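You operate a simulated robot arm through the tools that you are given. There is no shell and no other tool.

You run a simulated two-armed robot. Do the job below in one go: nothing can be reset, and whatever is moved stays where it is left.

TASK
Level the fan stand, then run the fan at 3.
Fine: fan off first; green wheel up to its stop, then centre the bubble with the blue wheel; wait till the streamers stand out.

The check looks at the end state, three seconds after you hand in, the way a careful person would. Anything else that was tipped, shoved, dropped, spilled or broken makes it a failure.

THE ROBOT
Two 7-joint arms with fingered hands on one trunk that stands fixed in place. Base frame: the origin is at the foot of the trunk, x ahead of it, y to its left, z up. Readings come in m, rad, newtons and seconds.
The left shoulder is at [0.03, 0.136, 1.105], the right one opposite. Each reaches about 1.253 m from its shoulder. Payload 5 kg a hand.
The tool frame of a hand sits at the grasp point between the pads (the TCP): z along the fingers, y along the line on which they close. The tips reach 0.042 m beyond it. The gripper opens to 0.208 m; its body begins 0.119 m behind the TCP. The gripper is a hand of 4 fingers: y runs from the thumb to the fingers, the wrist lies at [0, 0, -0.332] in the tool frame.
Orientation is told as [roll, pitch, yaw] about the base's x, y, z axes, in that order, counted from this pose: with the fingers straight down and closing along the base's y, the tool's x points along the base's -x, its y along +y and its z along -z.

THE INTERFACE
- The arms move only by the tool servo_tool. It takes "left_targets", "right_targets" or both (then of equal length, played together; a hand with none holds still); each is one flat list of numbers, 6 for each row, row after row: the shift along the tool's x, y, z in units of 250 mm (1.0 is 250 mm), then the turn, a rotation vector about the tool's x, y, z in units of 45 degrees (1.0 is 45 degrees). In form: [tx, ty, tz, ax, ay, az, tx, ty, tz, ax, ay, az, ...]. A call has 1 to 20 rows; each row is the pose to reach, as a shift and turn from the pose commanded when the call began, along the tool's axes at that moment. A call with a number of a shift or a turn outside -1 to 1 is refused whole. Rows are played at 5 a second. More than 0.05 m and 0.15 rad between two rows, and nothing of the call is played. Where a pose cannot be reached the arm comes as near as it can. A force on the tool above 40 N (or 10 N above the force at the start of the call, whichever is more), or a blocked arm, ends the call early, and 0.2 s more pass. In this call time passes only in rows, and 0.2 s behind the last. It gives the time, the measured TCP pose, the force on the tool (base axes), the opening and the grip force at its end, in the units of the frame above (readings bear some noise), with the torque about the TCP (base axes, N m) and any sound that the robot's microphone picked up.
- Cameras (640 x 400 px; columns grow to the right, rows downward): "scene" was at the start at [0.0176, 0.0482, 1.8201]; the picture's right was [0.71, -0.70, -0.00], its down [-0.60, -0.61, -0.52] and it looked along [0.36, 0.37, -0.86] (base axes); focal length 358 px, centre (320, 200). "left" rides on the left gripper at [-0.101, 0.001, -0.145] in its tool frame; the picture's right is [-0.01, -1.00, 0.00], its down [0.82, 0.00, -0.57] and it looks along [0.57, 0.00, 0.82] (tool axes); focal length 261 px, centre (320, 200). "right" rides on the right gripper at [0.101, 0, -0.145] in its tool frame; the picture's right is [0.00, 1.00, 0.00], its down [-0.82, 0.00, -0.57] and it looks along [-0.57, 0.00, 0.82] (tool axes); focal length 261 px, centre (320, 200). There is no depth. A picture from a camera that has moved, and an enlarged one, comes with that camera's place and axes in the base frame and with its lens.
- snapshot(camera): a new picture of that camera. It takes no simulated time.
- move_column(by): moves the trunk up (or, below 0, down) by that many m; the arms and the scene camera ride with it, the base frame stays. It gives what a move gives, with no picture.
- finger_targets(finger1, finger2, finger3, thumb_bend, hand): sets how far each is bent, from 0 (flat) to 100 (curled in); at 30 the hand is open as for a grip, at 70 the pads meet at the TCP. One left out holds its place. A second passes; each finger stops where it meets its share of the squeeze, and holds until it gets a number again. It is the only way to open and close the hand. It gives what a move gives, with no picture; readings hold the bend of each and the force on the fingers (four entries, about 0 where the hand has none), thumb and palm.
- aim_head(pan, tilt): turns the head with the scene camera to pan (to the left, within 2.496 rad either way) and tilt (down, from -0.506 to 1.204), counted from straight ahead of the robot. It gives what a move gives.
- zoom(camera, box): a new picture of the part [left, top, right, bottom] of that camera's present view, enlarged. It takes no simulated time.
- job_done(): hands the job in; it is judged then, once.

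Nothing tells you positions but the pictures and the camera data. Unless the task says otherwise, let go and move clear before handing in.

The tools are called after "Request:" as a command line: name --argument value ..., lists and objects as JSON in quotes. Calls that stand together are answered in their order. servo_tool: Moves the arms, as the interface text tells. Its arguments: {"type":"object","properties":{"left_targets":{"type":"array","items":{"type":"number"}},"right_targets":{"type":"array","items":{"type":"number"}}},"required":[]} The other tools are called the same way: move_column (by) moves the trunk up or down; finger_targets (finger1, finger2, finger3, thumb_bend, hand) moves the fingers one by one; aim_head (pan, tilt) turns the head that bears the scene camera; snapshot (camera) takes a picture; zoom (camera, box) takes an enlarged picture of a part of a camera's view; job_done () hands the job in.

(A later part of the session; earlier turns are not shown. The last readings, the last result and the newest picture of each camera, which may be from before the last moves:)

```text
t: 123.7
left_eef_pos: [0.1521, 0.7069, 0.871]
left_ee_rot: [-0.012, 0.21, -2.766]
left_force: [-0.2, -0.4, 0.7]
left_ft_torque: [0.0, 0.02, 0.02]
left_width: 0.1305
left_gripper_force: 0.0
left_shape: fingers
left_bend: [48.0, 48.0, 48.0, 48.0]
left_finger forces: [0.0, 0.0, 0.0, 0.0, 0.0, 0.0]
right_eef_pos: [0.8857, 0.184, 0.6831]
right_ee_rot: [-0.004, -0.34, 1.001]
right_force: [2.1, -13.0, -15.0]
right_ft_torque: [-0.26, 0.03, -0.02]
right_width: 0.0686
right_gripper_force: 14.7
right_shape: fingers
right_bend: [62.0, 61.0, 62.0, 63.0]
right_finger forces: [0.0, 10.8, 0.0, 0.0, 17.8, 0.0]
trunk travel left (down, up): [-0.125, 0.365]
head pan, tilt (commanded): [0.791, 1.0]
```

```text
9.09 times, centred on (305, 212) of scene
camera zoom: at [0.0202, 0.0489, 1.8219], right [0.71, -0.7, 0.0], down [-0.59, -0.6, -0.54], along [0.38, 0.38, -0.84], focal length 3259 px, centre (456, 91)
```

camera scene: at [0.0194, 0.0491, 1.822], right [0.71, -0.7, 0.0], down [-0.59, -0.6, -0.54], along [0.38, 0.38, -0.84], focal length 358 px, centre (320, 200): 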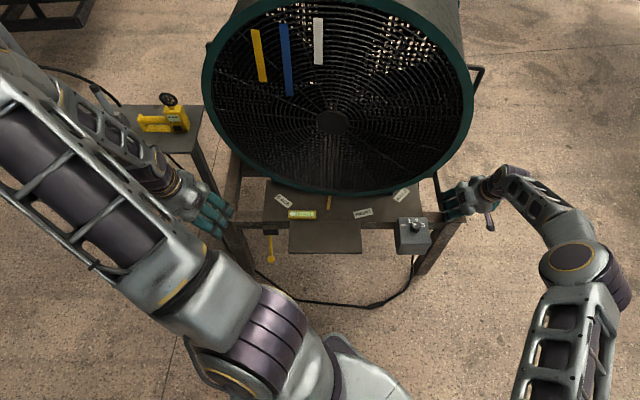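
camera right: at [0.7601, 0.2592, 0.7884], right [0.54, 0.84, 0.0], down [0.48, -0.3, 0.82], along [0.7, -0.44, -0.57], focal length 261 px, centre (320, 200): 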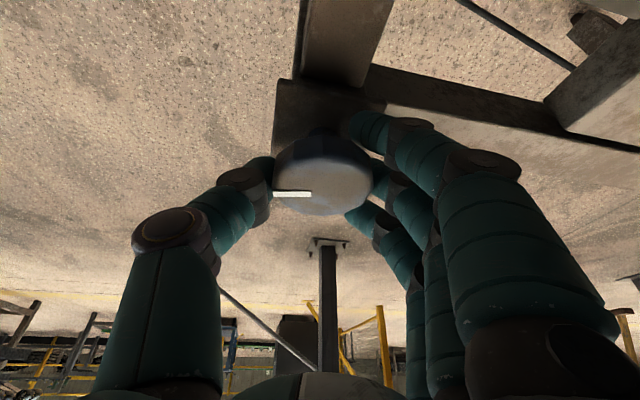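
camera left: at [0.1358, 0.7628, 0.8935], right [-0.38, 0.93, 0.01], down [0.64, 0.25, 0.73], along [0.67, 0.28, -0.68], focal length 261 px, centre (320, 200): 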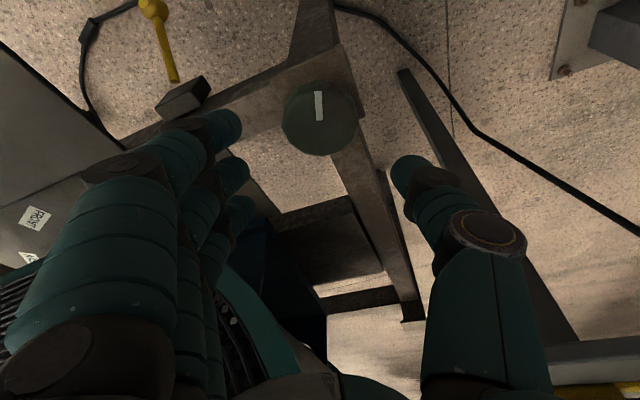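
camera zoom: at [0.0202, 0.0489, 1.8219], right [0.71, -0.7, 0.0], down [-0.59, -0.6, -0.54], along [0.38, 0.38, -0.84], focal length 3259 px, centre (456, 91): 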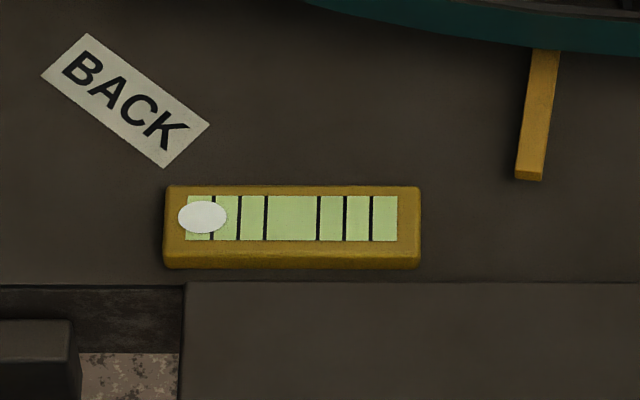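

About 273° from the stop; continuing the cycle.

Request:
finger_targets --hand "right" --finger1 48 --finger2 48 --finger3 48 --thumb_bend 48

Request:
servo_tool --right_targets '[0, 0, 0, 0.043, 0, 0.12, 0, 0, 0, 0.085, 0, 0.24, 0, 0, 0, 0.128, 0, 0.36, 0, 0, 0, 0.171, 0, 0.48, 0, 0, 0, 0.213, 0, 0.6, 0, 0, 0, 0.256, 0, 0.72]'

Request:
servo_tool --right_targets '[0, 0, 0, 0.043, 0, 0.12, 0, 0, 0, 0.085, 0, 0.24, 0, 0, 0, 0.128, 0, 0.36, 0, 0, 0, 0.171, 0, 0.48, 0, 0, 0, 0.213, 0, 0.6, 0, 0, 0, 0.256, 0, 0.72]'

Request:
finger_targets --hand "right" --finger1 62 --finger2 66 --finger3 62 --thumb_bend 66

Request:
servo_tool --right_targets '[0, 0, 0, -0.043, 0, -0.12, 0, 0, 0, -0.085, 0, -0.24, 0, 0, 0, -0.128, 0, -0.36, 0, 0, 0, -0.171, 0, -0.48, 0, 0, 0, -0.213, 0, -0.6, 0, 0, 0, -0.256, 0, -0.72]'

Request:
servo_tool --right_targets '[0, 0, 0, -0.043, 0, -0.12, 0, 0, 0, -0.085, 0, -0.24, 0, 0, 0, -0.128, 0, -0.36, 0, 0, 0, -0.171, 0, -0.48, 0, 0, 0, -0.213, 0, -0.6, 0, 0, 0, -0.256, 0, -0.72]'

Request:
zoom --camera "right" --box '[220, 80, 420, 230]'

Request:
zoom --camera "scene" --box '[270, 190, 340, 234]'

```text
t: 124.7
left_eef_pos: [0.1518, 0.7074, 0.8707]
left_ee_rot: [-0.009, 0.21, -2.765]
left_force: [-0.3, -0.2, 0.6]
left_ft_torque: [0.0, -0.01, 0.04]
left_width: 0.1302
left_gripper_force: 0.1
left_shape: fingers
left_bend: [48.0, 48.0, 48.0, 48.0]
left_finger forces: [0.0, 0.0, 0.1, 0.1, 0.1, 0.1]
right_eef_pos: [0.8847, 0.1856, 0.6844]
right_ee_rot: [-0.004, -0.34, 1.001]
right_force: [-0.3, -0.6, 0.0]
right_ft_torque: [-0.01, -0.01, -0.04]
right_width: 0.1302
right_gripper_force: 0.0
right_shape: fingers
right_bend: [48.0, 48.0, 48.0, 48.0]
right_finger forces: [0.0, 0.0, 0.0, 0.0, 0.0, 0.0]
trunk travel left (down, up): [-0.125, 0.365]
head pan, tilt (commanded): [0.791, 1.0]
```

```text
t: 126.1
left_eef_pos: [0.152, 0.7075, 0.8701]
left_ee_rot: [-0.009, 0.21, -2.765]
left_force: [-0.3, -0.3, 0.0]
left_ft_torque: [-0.02, -0.01, 0.01]
left_width: 0.1304
left_gripper_force: 0.0
left_shape: fingers
left_bend: [48.0, 48.0, 48.0, 48.0]
left_finger forces: [0.0, 0.0, 0.0, 0.0, 0.0, 0.0]
right_eef_pos: [0.8848, 0.1847, 0.6848]
right_ee_rot: [-0.004, -0.343, 0.398]
right_force: [-0.3, -0.2, -0.5]
right_ft_torque: [0.05, 0.03, 0.01]
right_width: 0.13
right_gripper_force: 0.0
right_shape: fingers
right_bend: [48.0, 48.0, 48.0, 48.0]
right_finger forces: [0.0, 0.0, 0.0, 0.1, 0.0, 0.1]
trunk travel left (down, up): [-0.125, 0.365]
head pan, tilt (commanded): [0.791, 1.0]
```

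```text
t: 127.5
left_eef_pos: [0.1529, 0.707, 0.8697]
left_ee_rot: [-0.011, 0.208, -2.765]
left_force: [-0.1, 0.4, -0.3]
left_ft_torque: [-0.02, 0.02, -0.01]
left_width: 0.1303
left_gripper_force: 0.1
left_shape: fingers
left_bend: [48.0, 48.0, 48.0, 48.0]
left_finger forces: [0.1, 0.1, 0.0, 0.0, 0.0, 0.0]
right_eef_pos: [0.8834, 0.1858, 0.6836]
right_ee_rot: [-0.001, -0.343, -0.203]
right_force: [-0.2, -0.8, 0.3]
right_ft_torque: [-0.01, 0.02, -0.01]
right_width: 0.13
right_gripper_force: 0.0
right_shape: fingers
right_bend: [48.0, 48.0, 48.0, 48.0]
right_finger forces: [0.0, 0.0, 0.0, 0.0, 0.0, 0.0]
trunk travel left (down, up): [-0.125, 0.365]
head pan, tilt (commanded): [0.791, 1.0]
```

```text
t: 128.5
left_eef_pos: [0.152, 0.7068, 0.8711]
left_ee_rot: [-0.012, 0.208, -2.764]
left_force: [0.0, 0.3, 0.3]
left_ft_torque: [0.01, -0.03, -0.02]
left_width: 0.1306
left_gripper_force: 0.0
left_shape: fingers
left_bend: [48.0, 48.0, 48.0, 48.0]
left_finger forces: [0.0, 0.0, 0.1, 0.0, 0.1, 0.0]
right_eef_pos: [0.8833, 0.1829, 0.6819]
right_ee_rot: [-0.004, -0.34, -0.2]
right_force: [0.5, -13.2, -7.2]
right_ft_torque: [-0.25, 0.06, -0.01]
right_width: 0.0683
right_gripper_force: 14.9
right_shape: fingers
right_bend: [62.0, 61.0, 62.0, 63.0]
right_finger forces: [0.0, 8.4, 0.0, 0.0, 20.8, 0.1]
trunk travel left (down, up): [-0.125, 0.365]
head pan, tilt (commanded): [0.791, 1.0]
```

```text
t: 129.9
left_eef_pos: [0.1521, 0.707, 0.8708]
left_ee_rot: [-0.014, 0.209, -2.764]
left_force: [0.3, 0.4, 0.7]
left_ft_torque: [0.03, -0.02, -0.01]
left_width: 0.1302
left_gripper_force: 0.0
left_shape: fingers
left_bend: [48.0, 48.0, 48.0, 48.0]
left_finger forces: [0.0, 0.1, 0.0, 0.0, 0.0, 0.0]
right_eef_pos: [0.8841, 0.185, 0.684]
right_ee_rot: [-0.003, -0.341, 0.401]
right_force: [3.1, -16.1, -12.2]
right_ft_torque: [-0.36, -0.03, -0.04]
right_width: 0.0694
right_gripper_force: 15.8
right_shape: fingers
right_bend: [62.0, 61.0, 62.0, 62.0]
right_finger forces: [0.0, 9.3, 0.0, 0.1, 22.0, 0.1]
trunk travel left (down, up): [-0.125, 0.365]
head pan, tilt (commanded): [0.791, 1.0]
```

```text
t: 131.3
left_eef_pos: [0.1516, 0.7057, 0.8706]
left_ee_rot: [-0.012, 0.21, -2.765]
left_force: [-0.9, -0.3, -0.1]
left_ft_torque: [-0.01, 0.01, 0.01]
left_width: 0.1307
left_gripper_force: 0.3
left_shape: fingers
left_bend: [48.0, 48.0, 48.0, 48.0]
left_finger forces: [0.1, 0.0, 0.1, 0.0, 0.1, 0.1]
right_eef_pos: [0.8848, 0.1832, 0.6838]
right_ee_rot: [-0.002, -0.34, 1.001]
right_force: [2.2, -13.8, -13.2]
right_ft_torque: [-0.35, -0.04, -0.05]
right_width: 0.0689
right_gripper_force: 14.7
right_shape: fingers
right_bend: [62.0, 61.0, 62.0, 63.0]
right_finger forces: [0.1, 10.3, 0.0, 0.0, 18.5, 0.0]
trunk travel left (down, up): [-0.125, 0.365]
head pan, tilt (commanded): [0.791, 1.0]
```

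```text
2.67 times, centred on (320, 155) of right
camera zoom: at [0.8062, 0.0633, 0.7856], right [-0.84, 0.54, 0.0], down [0.32, 0.49, 0.81], along [0.44, 0.68, -0.58], focal length 695 px, centre (320, 320)
```

zoom: 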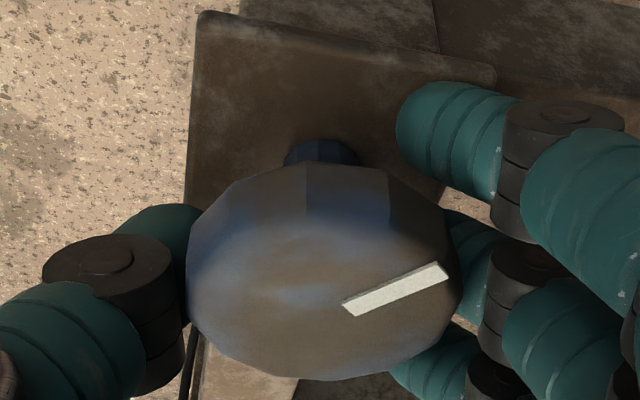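

```text
9.09 times, centred on (305, 212) of scene
camera zoom: at [0.0203, 0.0488, 1.8219], right [0.71, -0.7, 0.0], down [-0.59, -0.6, -0.54], along [0.38, 0.38, -0.84], focal length 3259 px, centre (456, 91)
```

zoom: 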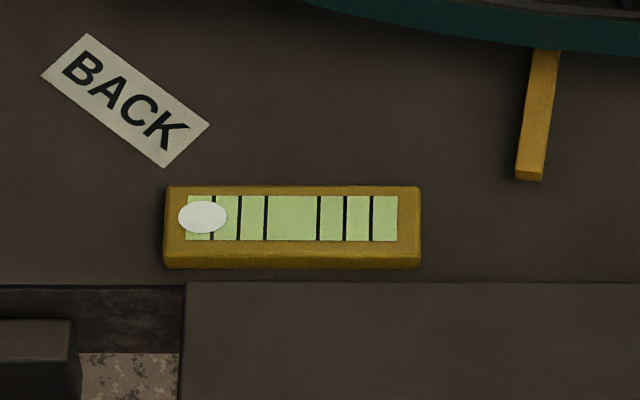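

About 342° from the stop, no end stop this way. Continuing.

Request:
finger_targets --hand "right" --finger1 48 --finger2 48 --finger3 48 --thumb_bend 48

Request:
servo_tool --right_targets '[0, 0, 0, 0.043, 0, 0.12, 0, 0, 0, 0.085, 0, 0.24, 0, 0, 0, 0.128, 0, 0.36, 0, 0, 0, 0.171, 0, 0.48, 0, 0, 0, 0.213, 0, 0.6, 0, 0, 0, 0.256, 0, 0.72]'

Request:
servo_tool --right_targets '[0, 0, 0, 0.043, 0, 0.12, 0, 0, 0, 0.085, 0, 0.24, 0, 0, 0, 0.128, 0, 0.36, 0, 0, 0, 0.171, 0, 0.48, 0, 0, 0, 0.213, 0, 0.6, 0, 0, 0, 0.256, 0, 0.72]'

Request:
finger_targets --hand "right" --finger1 62 --finger2 66 --finger3 62 --thumb_bend 66

Request:
servo_tool --right_targets '[0, 0, 0, -0.043, 0, -0.12, 0, 0, 0, -0.085, 0, -0.24, 0, 0, 0, -0.128, 0, -0.36, 0, 0, 0, -0.171, 0, -0.48, 0, 0, 0, -0.213, 0, -0.6, 0, 0, 0, -0.256, 0, -0.72]'

Request:
servo_tool --right_targets '[0, 0, 0, -0.043, 0, -0.12, 0, 0, 0, -0.085, 0, -0.24, 0, 0, 0, -0.128, 0, -0.36, 0, 0, 0, -0.171, 0, -0.48, 0, 0, 0, -0.213, 0, -0.6, 0, 0, 0, -0.256, 0, -0.72]'

Request:
zoom --camera "right" --box '[220, 80, 420, 230]'

Request:
zoom --camera "scene" --box '[270, 190, 340, 234]'

```text
t: 132.3
left_eef_pos: [0.1519, 0.7065, 0.8709]
left_ee_rot: [-0.01, 0.211, -2.765]
left_force: [0.2, -0.5, 0.0]
left_ft_torque: [0.0, -0.03, -0.03]
left_width: 0.1303
left_gripper_force: 0.0
left_shape: fingers
left_bend: [48.0, 48.0, 48.0, 48.0]
left_finger forces: [0.0, 0.1, 0.0, 0.0, 0.0, 0.1]
right_eef_pos: [0.8835, 0.185, 0.6846]
right_ee_rot: [-0.004, -0.341, 1.0]
right_force: [0.3, -0.7, 0.1]
right_ft_torque: [0.02, -0.02, 0.02]
right_width: 0.1304
right_gripper_force: 0.0
right_shape: fingers
right_bend: [48.0, 48.0, 48.0, 48.0]
right_finger forces: [0.0, 0.0, 0.1, 0.0, 0.1, 0.0]
trunk travel left (down, up): [-0.125, 0.365]
head pan, tilt (commanded): [0.791, 1.0]
```

```text
t: 133.7
left_eef_pos: [0.1525, 0.707, 0.8701]
left_ee_rot: [-0.01, 0.209, -2.763]
left_force: [0.3, -0.1, -0.1]
left_ft_torque: [-0.06, -0.02, 0.0]
left_width: 0.1305
left_gripper_force: 0.0
left_shape: fingers
left_bend: [48.0, 48.0, 48.0, 48.0]
left_finger forces: [0.0, 0.0, 0.0, 0.0, 0.0, 0.1]
right_eef_pos: [0.884, 0.1864, 0.6838]
right_ee_rot: [-0.004, -0.343, 0.399]
right_force: [-0.2, -0.2, 0.2]
right_ft_torque: [0.04, 0.0, 0.01]
right_width: 0.13
right_gripper_force: 0.1
right_shape: fingers
right_bend: [48.0, 48.0, 48.0, 48.0]
right_finger forces: [0.0, 0.0, 0.0, 0.1, 0.0, 0.0]
trunk travel left (down, up): [-0.125, 0.365]
head pan, tilt (commanded): [0.791, 1.0]
```

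```text
t: 135.1
left_eef_pos: [0.152, 0.7081, 0.8704]
left_ee_rot: [-0.012, 0.21, -2.764]
left_force: [1.2, -0.2, 0.2]
left_ft_torque: [-0.03, 0.0, -0.01]
left_width: 0.1304
left_gripper_force: 0.1
left_shape: fingers
left_bend: [48.0, 48.0, 48.0, 48.0]
left_finger forces: [0.0, 0.0, 0.0, 0.0, 0.1, 0.0]
right_eef_pos: [0.883, 0.1848, 0.6823]
right_ee_rot: [-0.001, -0.344, -0.203]
right_force: [1.0, 1.1, 0.3]
right_ft_torque: [0.01, 0.07, -0.03]
right_width: 0.1308
right_gripper_force: 0.0
right_shape: fingers
right_bend: [48.0, 48.0, 48.0, 48.0]
right_finger forces: [0.1, 0.1, 0.0, 0.0, 0.0, 0.0]
trunk travel left (down, up): [-0.125, 0.365]
head pan, tilt (commanded): [0.791, 1.0]
```

```text
t: 136.1
left_eef_pos: [0.1531, 0.7059, 0.8713]
left_ee_rot: [-0.013, 0.213, -2.765]
left_force: [-0.3, -0.2, 0.0]
left_ft_torque: [0.0, -0.01, 0.0]
left_width: 0.1304
left_gripper_force: 0.1
left_shape: fingers
left_bend: [48.0, 48.0, 48.0, 48.0]
left_finger forces: [0.0, 0.0, 0.0, 0.0, 0.0, 0.0]
right_eef_pos: [0.8838, 0.1842, 0.6838]
right_ee_rot: [-0.004, -0.342, -0.202]
right_force: [0.4, -14.2, -6.7]
right_ft_torque: [-0.25, 0.04, 0.0]
right_width: 0.0683
right_gripper_force: 14.9
right_shape: fingers
right_bend: [62.0, 61.0, 62.0, 63.0]
right_finger forces: [0.0, 8.5, 0.0, 0.1, 20.8, 0.0]
trunk travel left (down, up): [-0.125, 0.365]
head pan, tilt (commanded): [0.791, 1.0]
```

```text
t: 137.5
left_eef_pos: [0.1523, 0.7073, 0.8715]
left_ee_rot: [-0.011, 0.208, -2.767]
left_force: [0.2, -0.2, 1.0]
left_ft_torque: [0.02, 0.01, 0.01]
left_width: 0.1305
left_gripper_force: 0.1
left_shape: fingers
left_bend: [48.0, 48.0, 48.0, 48.0]
left_finger forces: [0.0, 0.1, 0.1, 0.1, 0.0, 0.1]
right_eef_pos: [0.8847, 0.185, 0.6834]
right_ee_rot: [-0.004, -0.34, 0.401]
right_force: [1.1, -14.5, -13.6]
right_ft_torque: [-0.28, 0.05, -0.01]
right_width: 0.0686
right_gripper_force: 15.3
right_shape: fingers
right_bend: [62.0, 61.0, 62.0, 63.0]
right_finger forces: [0.1, 9.7, 0.1, 0.0, 20.9, 0.0]
trunk travel left (down, up): [-0.125, 0.365]
head pan, tilt (commanded): [0.791, 1.0]
```

```text
t: 138.9
left_eef_pos: [0.1533, 0.7065, 0.8706]
left_ee_rot: [-0.012, 0.212, -2.764]
left_force: [-0.5, -0.6, 0.4]
left_ft_torque: [0.04, 0.02, -0.03]
left_width: 0.1306
left_gripper_force: 0.0
left_shape: fingers
left_bend: [48.0, 48.0, 48.0, 48.0]
left_finger forces: [0.1, 0.0, 0.0, 0.1, 0.1, 0.0]
right_eef_pos: [0.8861, 0.1864, 0.6832]
right_ee_rot: [-0.004, -0.344, 1.001]
right_force: [14.2, -0.5, -18.0]
right_ft_torque: [-0.18, -0.38, -0.7]
right_width: 0.0677
right_gripper_force: 15.7
right_shape: fingers
right_bend: [62.0, 61.0, 62.0, 63.0]
right_finger forces: [0.0, 14.4, 0.0, 0.0, 16.8, 0.0]
trunk travel left (down, up): [-0.125, 0.365]
head pan, tilt (commanded): [0.791, 1.0]
```

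```text
2.67 times, centred on (320, 155) of right
camera zoom: at [0.808, 0.0648, 0.786], right [-0.84, 0.54, 0.0], down [0.31, 0.49, 0.81], along [0.44, 0.68, -0.58], focal length 695 px, centre (320, 320)
```

zoom: 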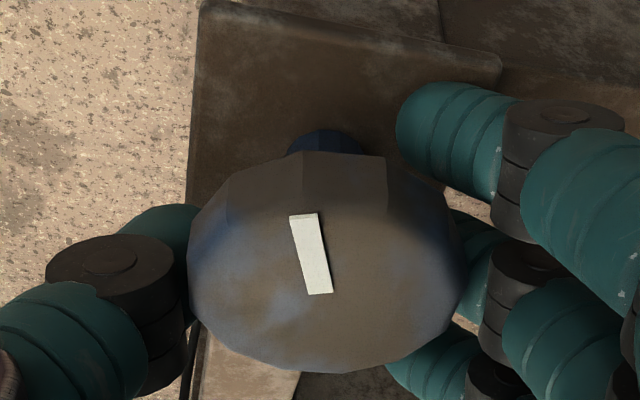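

```text
9.09 times, centred on (305, 212) of scene
camera zoom: at [0.0213, 0.0501, 1.8219], right [0.71, -0.7, 0.0], down [-0.59, -0.6, -0.54], along [0.38, 0.38, -0.84], focal length 3259 px, centre (456, 91)
```

zoom: 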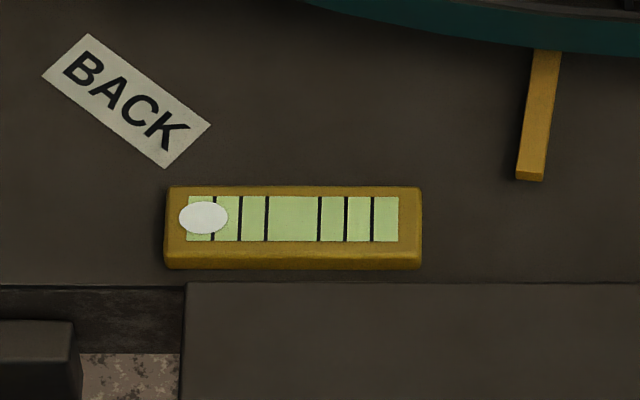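

The torque reversed to −0.7 N·m and the mark lagged: blue has now hit its other stop after ~400°, yet the bubble stayed pinned left the whole way. So levelling isn't possible with green at its clockwise end; "wheel up" must mean unscrewing green (counter-clockwise). I'll release blue, lift off, and return the left hand to the green wheel.

Request:
finger_targets --hand "right" --finger1 48 --finger2 48 --finger3 48 --thumb_bend 48

Request:
servo_tool --right_targets '[-0.03, 0, -0.085, 0, 0, 0, -0.06, 0, -0.17, 0, 0, 0, -0.09, 0, -0.255, 0, 0, 0, -0.1, 0, -0.28, 0, 0, 0, -0.1, 0, -0.28, 0, 0, 0, -0.1, 0, -0.28, 0, 0, 0, -0.1, 0, -0.28, 0, 0, 0]' --left_targets '[0.15, -0.07, 0.03, 0, 0, 0, 0.3, -0.14, 0.06, 0, 0, 0, 0.43, -0.2, 0.09, 0, 0, 0, 0.53, -0.25, 0.113, 0, 0, 0, 0.5, -0.25, 0.26, 0, 0, 0, 0.47, -0.25, 0.4, 0, 0, 0, 0.437, -0.25, 0.547, 0, 0, 0]'

Request:
snapshot --camera "left"

Request:
snapshot --camera "right"

```text
t: 139.9
left_eef_pos: [0.1527, 0.7078, 0.8708]
left_ee_rot: [-0.011, 0.211, -2.765]
left_force: [-0.1, -0.4, -1.3]
left_ft_torque: [-0.02, 0.06, 0.0]
left_width: 0.1305
left_gripper_force: 0.0
left_shape: fingers
left_bend: [48.0, 48.0, 48.0, 48.0]
left_finger forces: [0.0, 0.1, 0.1, 0.0, 0.1, 0.0]
right_eef_pos: [0.8843, 0.1855, 0.6838]
right_ee_rot: [-0.003, -0.34, 0.998]
right_force: [0.1, -0.2, -1.7]
right_ft_torque: [-0.01, -0.02, 0.03]
right_width: 0.1299
right_gripper_force: 0.0
right_shape: fingers
right_bend: [48.0, 48.0, 48.0, 48.0]
right_finger forces: [0.0, 0.0, 0.0, 0.0, 0.0, 0.0]
trunk travel left (down, up): [-0.125, 0.365]
head pan, tilt (commanded): [0.791, 1.0]
```

```text
t: 141.5
left_eef_pos: [0.2545, 0.8183, 0.7577]
left_ee_rot: [-0.012, 0.211, -2.764]
left_force: [0.2, 0.2, 0.0]
left_ft_torque: [-0.11, 0.02, 0.0]
left_width: 0.1305
left_gripper_force: 0.2
left_shape: fingers
left_bend: [48.0, 48.0, 48.0, 48.0]
left_finger forces: [0.1, 0.1, 0.0, 0.0, 0.0, 0.1]
right_eef_pos: [0.885, 0.1866, 0.7571]
right_ee_rot: [-0.003, -0.34, 0.999]
right_force: [0.4, 0.3, 0.0]
right_ft_torque: [-0.1, 0.03, 0.01]
right_width: 0.1299
right_gripper_force: 0.2
right_shape: fingers
right_bend: [48.0, 48.0, 48.0, 48.0]
right_finger forces: [0.1, 0.1, 0.1, 0.0, 0.0, 0.0]
trunk travel left (down, up): [-0.125, 0.365]
head pan, tilt (commanded): [0.791, 1.0]
```

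```text
taken
camera left: at [0.1351, 0.7691, 0.8795], right [-0.38, 0.93, 0.01], down [0.64, 0.25, 0.73], along [0.68, 0.28, -0.68], focal length 261 px, centre (320, 200)
```

left: 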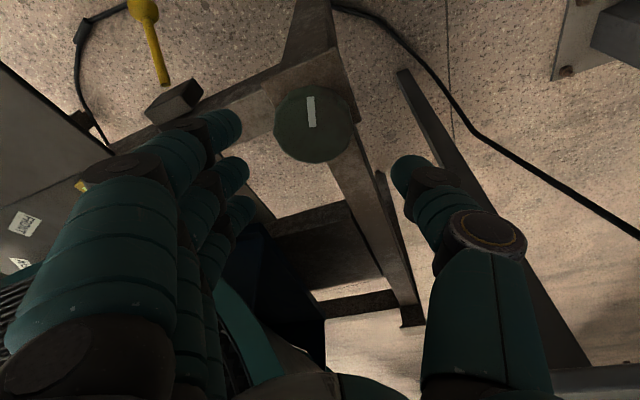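

```text
taken
camera right: at [0.806, 0.0649, 0.8601], right [-0.84, 0.54, 0.0], down [0.32, 0.49, 0.81], along [0.44, 0.68, -0.58], focal length 261 px, centre (320, 200)
```

right: 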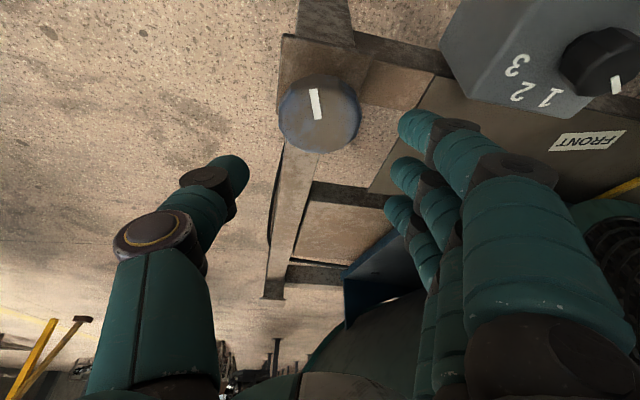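

Left hand is over the green wheel again. I'll pre-wind the wrist clockwise, lower, grip, and then turn counter-clockwise.

Request:
servo_tool --left_targets '[0, 0.008, 0, -0.028, 0, 0.13, 0, 0.016, 0, -0.056, 0, 0.26, 0, 0.016, 0, -0.083, 0, 0.391, -0.01, 0.016, 0.05, -0.111, 0, 0.522, -0.02, 0.016, 0.1, -0.139, 0, 0.652, -0.03, 0.016, 0.14, -0.165, 0, 0.78, -0.045, 0.016, 0.21, -0.165, 0, 0.78, -0.061, 0.016, 0.284, -0.165, 0, 0.78]'

Request:
zoom --camera "left" --box '[220, 100, 420, 250]'

Request:
finger_targets --hand "left" --finger1 62 --finger2 66 --finger3 62 --thumb_bend 66

Request:
zoom --camera "left" --box '[220, 100, 420, 250]'

```text
t: 143.3
left_eef_pos: [0.2544, 0.8131, 0.6865]
left_ee_rot: [-0.012, 0.204, 2.893]
left_force: [0.8, 0.6, 0.1]
left_ft_torque: [-0.07, 0.0, -0.03]
left_width: 0.1306
left_gripper_force: 0.0
left_shape: fingers
left_bend: [48.0, 48.0, 48.0, 48.0]
left_finger forces: [0.0, 0.0, 0.0, 0.0, 0.0, 0.0]
right_eef_pos: [0.885, 0.1856, 0.7572]
right_ee_rot: [-0.003, -0.34, 1.001]
right_force: [0.7, 0.1, 0.4]
right_ft_torque: [0.0, 0.03, 0.0]
right_width: 0.1301
right_gripper_force: 0.1
right_shape: fingers
right_bend: [48.0, 48.0, 48.0, 48.0]
right_finger forces: [0.1, 0.0, 0.1, 0.0, 0.0, 0.0]
trunk travel left (down, up): [-0.125, 0.365]
head pan, tilt (commanded): [0.791, 1.0]
```

```text
2.67 times, centred on (320, 175) of left
camera zoom: at [0.1299, 0.8425, 0.8086], right [0.24, 0.97, 0.01], down [0.67, -0.17, 0.73], along [0.71, -0.17, -0.69], focal length 695 px, centre (320, 267)
```

zoom: 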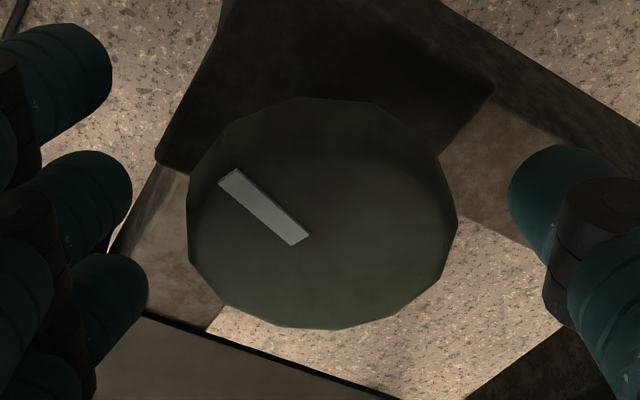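

```text
t: 144.3
left_eef_pos: [0.2548, 0.8142, 0.6873]
left_ee_rot: [-0.011, 0.204, 2.894]
left_force: [4.2, 10.9, -5.4]
left_ft_torque: [0.18, -0.04, 0.05]
left_width: 0.0698
left_gripper_force: 15.3
left_shape: fingers
left_bend: [62.0, 60.0, 62.0, 62.0]
left_finger forces: [0.0, 8.7, 0.0, 0.0, 21.1, 0.0]
right_eef_pos: [0.8841, 0.1849, 0.7584]
right_ee_rot: [-0.003, -0.34, 1.002]
right_force: [-0.4, 0.2, -0.2]
right_ft_torque: [0.01, -0.01, 0.03]
right_width: 0.1299
right_gripper_force: 0.2
right_shape: fingers
right_bend: [48.0, 48.0, 48.0, 48.0]
right_finger forces: [0.0, 0.0, 0.0, 0.0, 0.0, 0.0]
trunk travel left (down, up): [-0.125, 0.365]
head pan, tilt (commanded): [0.791, 1.0]
```

```text
2.67 times, centred on (320, 175) of left
camera zoom: at [0.1304, 0.843, 0.8088], right [0.24, 0.97, 0.01], down [0.67, -0.17, 0.73], along [0.71, -0.17, -0.69], focal length 695 px, centre (320, 267)
```

zoom: 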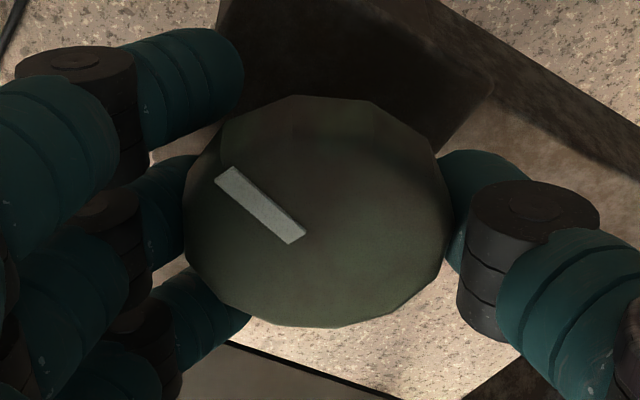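

I'll first re-confirm that clockwise is truly blocked with a small 10° nudge.

Request:
servo_tool --left_targets '[0, 0, 0, -0.024, 0, 0.11, 0, 0, 0, -0.046, 0, 0.217]'

Request:
zoom --camera "left" --box '[220, 100, 420, 250]'

```text
t: 144.9
left_eef_pos: [0.2532, 0.8141, 0.6862]
left_ee_rot: [-0.009, 0.199, 2.722]
left_force: [-4.3, 15.8, -6.7]
left_ft_torque: [0.41, 0.06, 0.98]
left_width: 0.0701
left_gripper_force: 15.9
left_shape: fingers
left_bend: [62.0, 60.0, 62.0, 62.0]
left_finger forces: [0.0, 9.8, 0.0, 0.1, 22.2, 0.0]
right_eef_pos: [0.8847, 0.1869, 0.7572]
right_ee_rot: [-0.004, -0.34, 0.999]
right_force: [0.6, -0.1, -0.2]
right_ft_torque: [-0.02, 0.0, -0.02]
right_width: 0.1301
right_gripper_force: 0.0
right_shape: fingers
right_bend: [48.0, 48.0, 48.0, 48.0]
right_finger forces: [0.0, 0.0, 0.1, 0.0, 0.0, 0.1]
trunk travel left (down, up): [-0.125, 0.365]
head pan, tilt (commanded): [0.791, 1.0]
```

```text
2.67 times, centred on (320, 175) of left
camera zoom: at [0.1355, 0.8653, 0.8083], right [0.4, 0.92, 0.01], down [0.63, -0.28, 0.72], along [0.66, -0.29, -0.69], focal length 695 px, centre (320, 267)
```

zoom: 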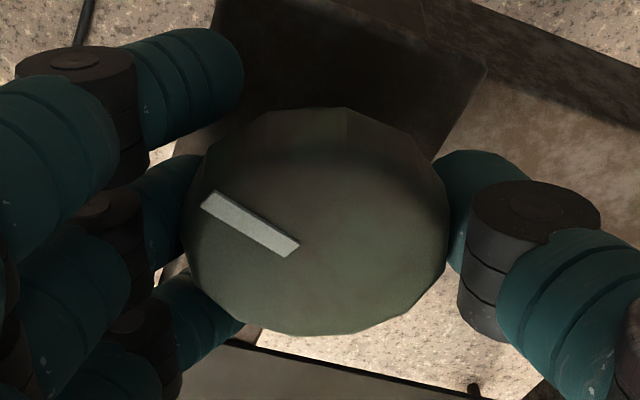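

Clockwise is firmly blocked. Now turning green counter-clockwise and watching the bubble after each stroke.

Request:
servo_tool --left_targets '[0, 0, 0, 0.026, 0, -0.13, 0, 0, 0, 0.052, 0, -0.26, 0, 0, 0, 0.078, 0, -0.391, 0, 0, 0, 0.104, 0, -0.522, 0, 0, 0, 0.131, 0, -0.652, 0, 0, 0, 0.157, 0, -0.782, 0, 0, 0, 0.183, 0, -0.912]'

Request:
zoom --camera "scene" --box '[270, 190, 340, 234]'

Request:
servo_tool --left_targets '[0, 0, 0, 0.026, 0, -0.13, 0, 0, 0, 0.052, 0, -0.26, 0, 0, 0, 0.078, 0, -0.391, 0, 0, 0, 0.104, 0, -0.522, 0, 0, 0, 0.131, 0, -0.652, 0, 0, 0, 0.157, 0, -0.782, 0, 0, 0, 0.183, 0, -0.912]'

Request:
zoom --camera "scene" --box '[270, 190, 340, 234]'

Request:
servo_tool --left_targets '[0, 0, 0, 0.026, 0, -0.13, 0, 0, 0, 0.052, 0, -0.26, 0, 0, 0, 0.078, 0, -0.391, 0, 0, 0, 0.104, 0, -0.522, 0, 0, 0, 0.131, 0, -0.652, 0, 0, 0, 0.157, 0, -0.75]'

Request:
zoom --camera "scene" --box '[270, 190, 340, 234]'

Request:
zoom --camera "left" --box '[220, 100, 420, 250]'

```text
t: 146.5
left_eef_pos: [0.2528, 0.8129, 0.6863]
left_ee_rot: [-0.001, 0.205, -2.829]
left_force: [-18.2, 8.7, -9.7]
left_ft_torque: [0.45, 0.53, -0.05]
left_width: 0.0706
left_gripper_force: 16.9
left_shape: fingers
left_bend: [62.0, 60.0, 62.0, 62.0]
left_finger forces: [0.0, 12.0, 0.0, 0.0, 21.3, 0.0]
right_eef_pos: [0.8844, 0.1855, 0.7583]
right_ee_rot: [-0.004, -0.34, 1.002]
right_force: [-0.2, 0.1, 0.1]
right_ft_torque: [-0.01, 0.02, 0.01]
right_width: 0.1305
right_gripper_force: 0.1
right_shape: fingers
right_bend: [48.0, 48.0, 48.0, 48.0]
right_finger forces: [0.0, 0.0, 0.1, 0.0, 0.0, 0.1]
trunk travel left (down, up): [-0.125, 0.365]
head pan, tilt (commanded): [0.791, 1.0]
```

```text
9.09 times, centred on (305, 212) of scene
camera zoom: at [0.0182, 0.0511, 1.8219], right [0.71, -0.7, 0.0], down [-0.59, -0.6, -0.54], along [0.38, 0.38, -0.84], focal length 3259 px, centre (456, 91)
```

zoom: 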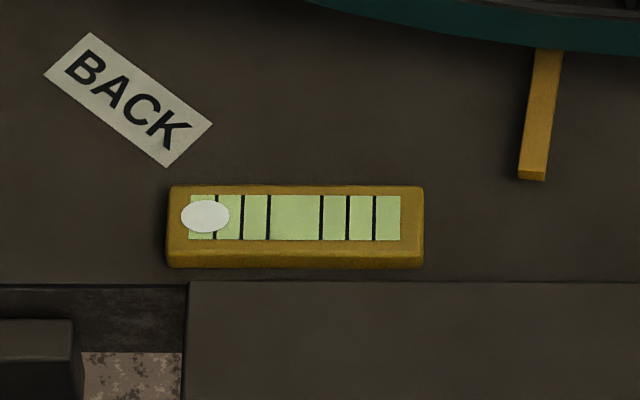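

```text
t: 148.1
left_eef_pos: [0.2547, 0.8127, 0.6867]
left_ee_rot: [0.003, 0.206, -2.099]
left_force: [-15.7, 1.5, -15.5]
left_ft_torque: [0.08, 0.58, -0.06]
left_width: 0.071
left_gripper_force: 17.5
left_shape: fingers
left_bend: [62.0, 60.0, 62.0, 62.0]
left_finger forces: [0.0, 13.1, 0.0, 0.1, 21.6, 0.0]
right_eef_pos: [0.885, 0.1863, 0.7574]
right_ee_rot: [-0.002, -0.341, 1.001]
right_force: [0.0, 0.2, -0.4]
right_ft_torque: [-0.01, 0.01, -0.01]
right_width: 0.1304
right_gripper_force: 0.1
right_shape: fingers
right_bend: [48.0, 48.0, 48.0, 48.0]
right_finger forces: [0.1, 0.0, 0.0, 0.0, 0.0, 0.0]
trunk travel left (down, up): [-0.125, 0.365]
head pan, tilt (commanded): [0.791, 1.0]
```

```text
9.09 times, centred on (305, 212) of scene
camera zoom: at [0.0186, 0.051, 1.8219], right [0.71, -0.7, 0.0], down [-0.59, -0.6, -0.54], along [0.38, 0.38, -0.84], focal length 3259 px, centre (456, 91)
```

zoom: 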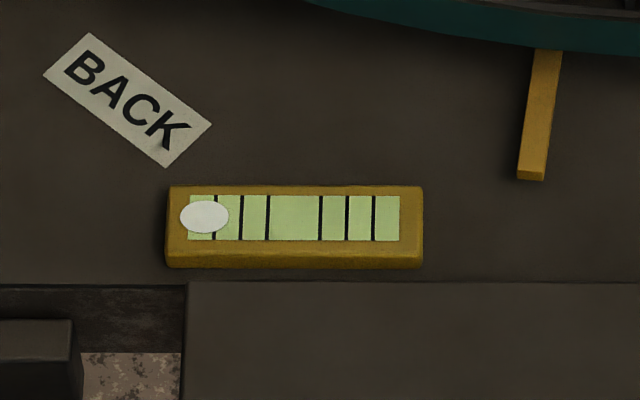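

```text
t: 149.5
left_eef_pos: [0.2552, 0.8132, 0.6865]
left_ee_rot: [0.003, 0.202, -1.497]
left_force: [-13.9, -2.2, -14.6]
left_ft_torque: [-0.14, 0.39, -0.05]
left_width: 0.0708
left_gripper_force: 16.8
left_shape: fingers
left_bend: [62.0, 60.0, 62.0, 62.0]
left_finger forces: [0.0, 11.7, 0.0, 0.0, 22.0, 0.1]
right_eef_pos: [0.8852, 0.1863, 0.7571]
right_ee_rot: [-0.002, -0.339, 1.002]
right_force: [0.8, -0.4, -0.4]
right_ft_torque: [-0.02, 0.03, -0.01]
right_width: 0.1303
right_gripper_force: 0.1
right_shape: fingers
right_bend: [48.0, 48.0, 48.0, 48.0]
right_finger forces: [0.1, 0.0, 0.0, 0.0, 0.0, 0.0]
trunk travel left (down, up): [-0.125, 0.365]
head pan, tilt (commanded): [0.791, 1.0]
```

```text
9.09 times, centred on (305, 212) of scene
camera zoom: at [0.0186, 0.0507, 1.8219], right [0.71, -0.7, 0.0], down [-0.59, -0.6, -0.54], along [0.38, 0.38, -0.84], focal length 3259 px, centre (456, 91)
```

zoom: 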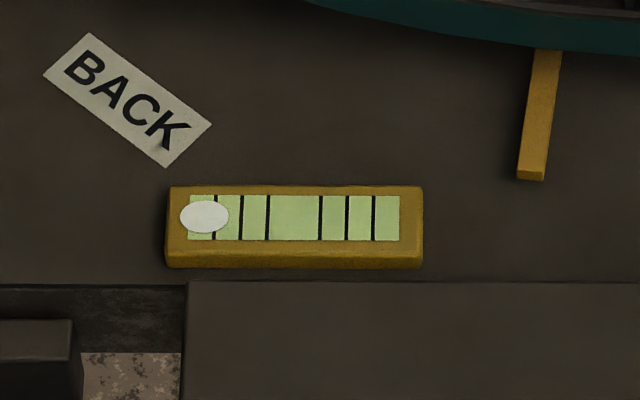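

```text
2.67 times, centred on (320, 175) of left
camera zoom: at [0.2639, 0.6851, 0.8087], right [-1.0, -0.08, 0.0], down [-0.06, 0.69, 0.73], along [-0.05, 0.72, -0.69], focal length 695 px, centre (320, 267)
```

zoom: 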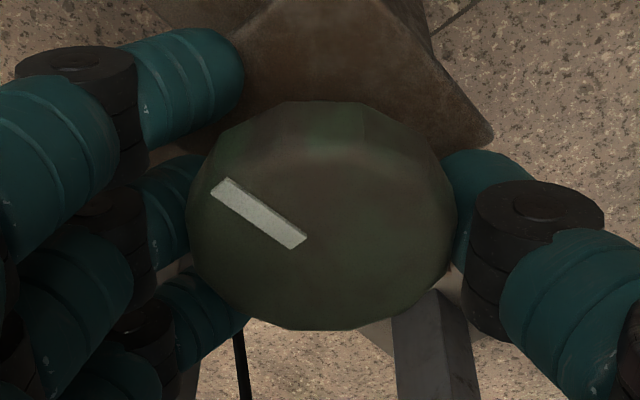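

Green is about 118° counter-clockwise off its stop; bubble still pinned. Next cycle.

Request:
finger_targets --hand "left" --finger1 48 --finger2 48 --finger3 48 --thumb_bend 48

Request:
servo_tool --left_targets '[0, 0, 0, -0.026, 0, 0.13, 0, 0, 0, -0.052, 0, 0.26, 0, 0, 0, -0.078, 0, 0.391, 0, 0, 0, -0.104, 0, 0.522, 0, 0, 0, -0.131, 0, 0.652, 0, 0, 0, -0.157, 0, 0.782, 0, 0, 0, -0.183, 0, 0.912]'

Request:
servo_tool --left_targets '[0, 0, 0, -0.026, 0, 0.13, 0, 0, 0, -0.052, 0, 0.26, 0, 0, 0, -0.078, 0, 0.391, 0, 0, 0, -0.104, 0, 0.522, 0, 0, 0, -0.131, 0, 0.652, 0, 0, 0, -0.157, 0, 0.782, 0, 0, 0, -0.183, 0, 0.912]'

Request:
servo_tool --left_targets '[0, 0, 0, -0.026, 0, 0.13, 0, 0, 0, -0.052, 0, 0.26, 0, 0, 0, -0.078, 0, 0.391, 0, 0, 0, -0.104, 0, 0.522, 0, 0, 0, -0.12, 0, 0.6]'

Request:
zoom --camera "left" --box '[220, 100, 420, 250]'

```text
t: 150.5
left_eef_pos: [0.2549, 0.8144, 0.689]
left_ee_rot: [0.003, 0.206, -1.5]
left_force: [0.2, -0.4, 0.1]
left_ft_torque: [0.0, -0.02, -0.01]
left_width: 0.1301
left_gripper_force: 0.1
left_shape: fingers
left_bend: [48.0, 48.0, 48.0, 48.0]
left_finger forces: [0.0, 0.1, 0.1, 0.0, 0.0, 0.0]
right_eef_pos: [0.8849, 0.1843, 0.758]
right_ee_rot: [-0.004, -0.339, 0.999]
right_force: [0.0, 0.8, 0.4]
right_ft_torque: [-0.02, 0.02, -0.04]
right_width: 0.1303
right_gripper_force: 0.2
right_shape: fingers
right_bend: [48.0, 48.0, 48.0, 48.0]
right_finger forces: [0.0, 0.1, 0.0, 0.1, 0.1, 0.0]
trunk travel left (down, up): [-0.125, 0.365]
head pan, tilt (commanded): [0.791, 1.0]
```

```text
t: 152.1
left_eef_pos: [0.256, 0.8139, 0.6889]
left_ee_rot: [-0.004, 0.206, -2.232]
left_force: [0.3, -0.5, -0.7]
left_ft_torque: [0.01, 0.03, -0.04]
left_width: 0.1304
left_gripper_force: 0.0
left_shape: fingers
left_bend: [48.0, 48.0, 48.0, 48.0]
left_finger forces: [0.0, 0.0, 0.0, 0.0, 0.0, 0.1]
right_eef_pos: [0.8835, 0.1842, 0.7591]
right_ee_rot: [-0.004, -0.339, 1.0]
right_force: [-0.9, -0.2, 0.0]
right_ft_torque: [0.0, -0.04, -0.04]
right_width: 0.1302
right_gripper_force: 0.2
right_shape: fingers
right_bend: [48.0, 48.0, 48.0, 48.0]
right_finger forces: [0.1, 0.0, 0.0, 0.1, 0.0, 0.1]
trunk travel left (down, up): [-0.125, 0.365]
head pan, tilt (commanded): [0.791, 1.0]
```

```text
t: 153.7
left_eef_pos: [0.2549, 0.8131, 0.6878]
left_ee_rot: [-0.008, 0.2, -2.965]
left_force: [0.0, 0.2, -0.2]
left_ft_torque: [-0.01, 0.05, -0.02]
left_width: 0.1303
left_gripper_force: 0.1
left_shape: fingers
left_bend: [48.0, 48.0, 48.0, 48.0]
left_finger forces: [0.0, 0.0, 0.0, 0.1, 0.0, 0.0]
right_eef_pos: [0.8841, 0.1862, 0.759]
right_ee_rot: [-0.003, -0.34, 0.999]
right_force: [0.4, 0.4, 0.3]
right_ft_torque: [-0.02, -0.04, 0.01]
right_width: 0.1304
right_gripper_force: 0.0
right_shape: fingers
right_bend: [48.0, 48.0, 48.0, 48.0]
right_finger forces: [0.0, 0.0, 0.1, 0.1, 0.1, 0.0]
trunk travel left (down, up): [-0.125, 0.365]
head pan, tilt (commanded): [0.791, 1.0]
```

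```text
t: 154.9
left_eef_pos: [0.2557, 0.8117, 0.6858]
left_ee_rot: [-0.006, 0.197, 2.84]
left_force: [-0.2, 0.3, -0.3]
left_ft_torque: [0.01, 0.01, 0.01]
left_width: 0.1304
left_gripper_force: 0.1
left_shape: fingers
left_bend: [48.0, 48.0, 48.0, 48.0]
left_finger forces: [0.0, 0.0, 0.1, 0.0, 0.1, 0.1]
right_eef_pos: [0.885, 0.1863, 0.7583]
right_ee_rot: [-0.004, -0.341, 1.0]
right_force: [-0.5, 0.6, 0.8]
right_ft_torque: [-0.01, 0.0, -0.01]
right_width: 0.1299
right_gripper_force: 0.0
right_shape: fingers
right_bend: [48.0, 48.0, 48.0, 48.0]
right_finger forces: [0.1, 0.2, 0.0, 0.1, 0.1, 0.0]
trunk travel left (down, up): [-0.125, 0.365]
head pan, tilt (commanded): [0.791, 1.0]
```

```text
2.67 times, centred on (320, 175) of left
camera zoom: at [0.1326, 0.849, 0.8102], right [0.29, 0.96, 0.01], down [0.66, -0.21, 0.72], along [0.69, -0.21, -0.69], focal length 695 px, centre (320, 267)
```

zoom: 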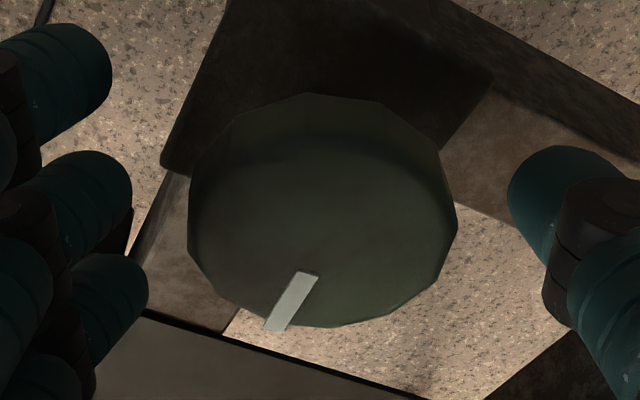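

Rewound cleanly. Gripping and turning green counter-clockwise again.

Request:
finger_targets --hand "left" --finger1 62 --finger2 66 --finger3 62 --thumb_bend 66

Request:
servo_tool --left_targets '[0, 0, 0, 0.026, 0, -0.13, 0, 0, 0, 0.052, 0, -0.26, 0, 0, 0, 0.078, 0, -0.391, 0, 0, 0, 0.104, 0, -0.522, 0, 0, 0, 0.131, 0, -0.652, 0, 0, 0, 0.157, 0, -0.782, 0, 0, 0, 0.183, 0, -0.912]'

Request:
servo_tool --left_targets '[0, 0, 0, 0.026, 0, -0.13, 0, 0, 0, 0.052, 0, -0.26, 0, 0, 0, 0.078, 0, -0.391, 0, 0, 0, 0.104, 0, -0.522, 0, 0, 0, 0.131, 0, -0.652, 0, 0, 0, 0.157, 0, -0.782, 0, 0, 0, 0.183, 0, -0.912]'

Request:
servo_tool --left_targets '[0, 0, 0, 0.026, 0, -0.13, 0, 0, 0, 0.052, 0, -0.26, 0, 0, 0, 0.078, 0, -0.391, 0, 0, 0, 0.104, 0, -0.522, 0, 0, 0, 0.12, 0, -0.6]'

Request:
zoom --camera "scene" --box '[270, 190, 340, 234]'

Request:
zoom --camera "left" --box '[220, 100, 420, 250]'

```text
t: 155.9
left_eef_pos: [0.2555, 0.8143, 0.6871]
left_ee_rot: [-0.009, 0.197, 2.838]
left_force: [4.8, 10.4, -5.9]
left_ft_torque: [0.18, -0.1, 0.03]
left_width: 0.0698
left_gripper_force: 14.8
left_shape: fingers
left_bend: [62.0, 60.0, 62.0, 62.0]
left_finger forces: [0.0, 8.6, 0.1, 0.1, 20.8, 0.0]
right_eef_pos: [0.8852, 0.1854, 0.7574]
right_ee_rot: [-0.003, -0.341, 1.001]
right_force: [-0.1, 0.3, 0.6]
right_ft_torque: [0.03, 0.0, 0.0]
right_width: 0.13
right_gripper_force: 0.2
right_shape: fingers
right_bend: [48.0, 48.0, 48.0, 48.0]
right_finger forces: [0.1, 0.0, 0.0, 0.1, 0.0, 0.0]
trunk travel left (down, up): [-0.125, 0.365]
head pan, tilt (commanded): [0.791, 1.0]
```

```text
t: 157.5
left_eef_pos: [0.2544, 0.8146, 0.6872]
left_ee_rot: [-0.006, 0.204, -2.711]
left_force: [-0.4, 10.7, -1.9]
left_ft_torque: [0.29, 0.08, -0.05]
left_width: 0.0699
left_gripper_force: 14.3
left_shape: fingers
left_bend: [62.0, 60.0, 62.0, 62.0]
left_finger forces: [0.0, 8.6, 0.1, 0.0, 19.6, 0.0]
right_eef_pos: [0.8853, 0.1868, 0.7572]
right_ee_rot: [-0.004, -0.34, 1.001]
right_force: [0.6, -0.2, -0.2]
right_ft_torque: [0.03, 0.04, 0.03]
right_width: 0.13
right_gripper_force: 0.0
right_shape: fingers
right_bend: [48.0, 48.0, 48.0, 48.0]
right_finger forces: [0.0, 0.0, 0.0, 0.0, 0.1, 0.0]
trunk travel left (down, up): [-0.125, 0.365]
head pan, tilt (commanded): [0.791, 1.0]
```

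```text
t: 159.1
left_eef_pos: [0.2539, 0.8129, 0.6863]
left_ee_rot: [-0.003, 0.204, -1.978]
left_force: [-8.2, 13.8, -5.0]
left_ft_torque: [0.33, 0.35, -0.08]
left_width: 0.0703
left_gripper_force: 15.7
left_shape: fingers
left_bend: [62.0, 60.0, 62.0, 62.0]
left_finger forces: [0.0, 10.0, 0.1, 0.1, 21.4, 0.0]
right_eef_pos: [0.8855, 0.1862, 0.7577]
right_ee_rot: [-0.004, -0.34, 1.0]
right_force: [0.8, 0.7, -0.5]
right_ft_torque: [0.01, -0.01, -0.01]
right_width: 0.1303
right_gripper_force: 0.0
right_shape: fingers
right_bend: [48.0, 48.0, 48.0, 48.0]
right_finger forces: [0.0, 0.0, 0.0, 0.0, 0.0, 0.1]
trunk travel left (down, up): [-0.125, 0.365]
head pan, tilt (commanded): [0.791, 1.0]
```

```text
t: 160.3
left_eef_pos: [0.2531, 0.8132, 0.6875]
left_ee_rot: [0.002, 0.204, -1.495]
left_force: [-13.7, 12.7, -5.5]
left_ft_torque: [0.23, 0.46, -0.07]
left_width: 0.0704
left_gripper_force: 15.8
left_shape: fingers
left_bend: [62.0, 60.0, 62.0, 62.0]
left_finger forces: [0.0, 10.4, 0.0, 0.0, 21.3, 0.1]
right_eef_pos: [0.8845, 0.1861, 0.757]
right_ee_rot: [-0.004, -0.339, 1.0]
right_force: [0.8, 0.9, -0.8]
right_ft_torque: [-0.01, 0.04, -0.02]
right_width: 0.1301
right_gripper_force: 0.0
right_shape: fingers
right_bend: [48.0, 48.0, 48.0, 48.0]
right_finger forces: [0.0, 0.1, 0.0, 0.0, 0.1, 0.1]
trunk travel left (down, up): [-0.125, 0.365]
head pan, tilt (commanded): [0.791, 1.0]
```

```text
9.09 times, centred on (305, 212) of scene
camera zoom: at [0.0181, 0.0508, 1.8219], right [0.71, -0.7, 0.0], down [-0.59, -0.6, -0.54], along [0.38, 0.38, -0.84], focal length 3259 px, centre (456, 91)
```

zoom: 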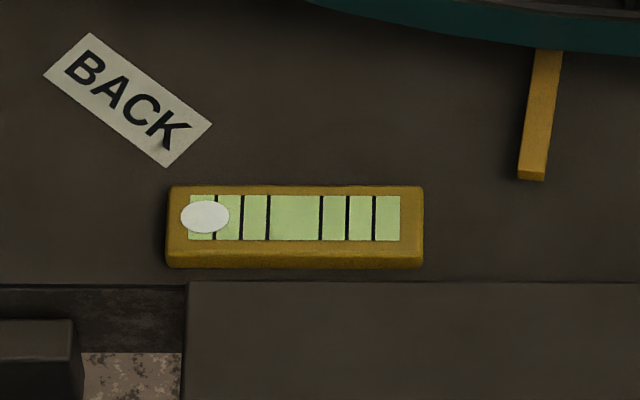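

```text
2.67 times, centred on (320, 175) of left
camera zoom: at [0.2631, 0.6855, 0.809], right [-1.0, -0.08, 0.0], down [-0.06, 0.69, 0.73], along [-0.05, 0.72, -0.69], focal length 695 px, centre (320, 267)
```

zoom: 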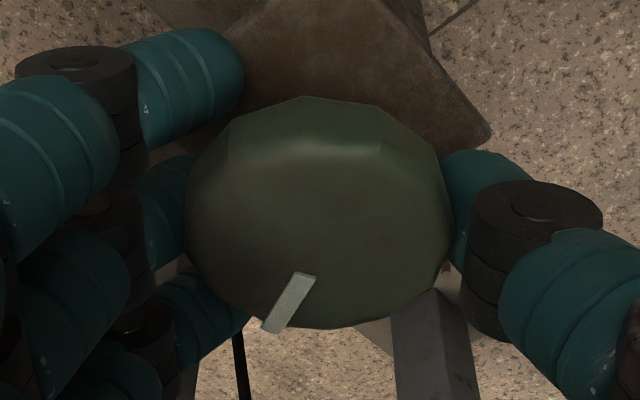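

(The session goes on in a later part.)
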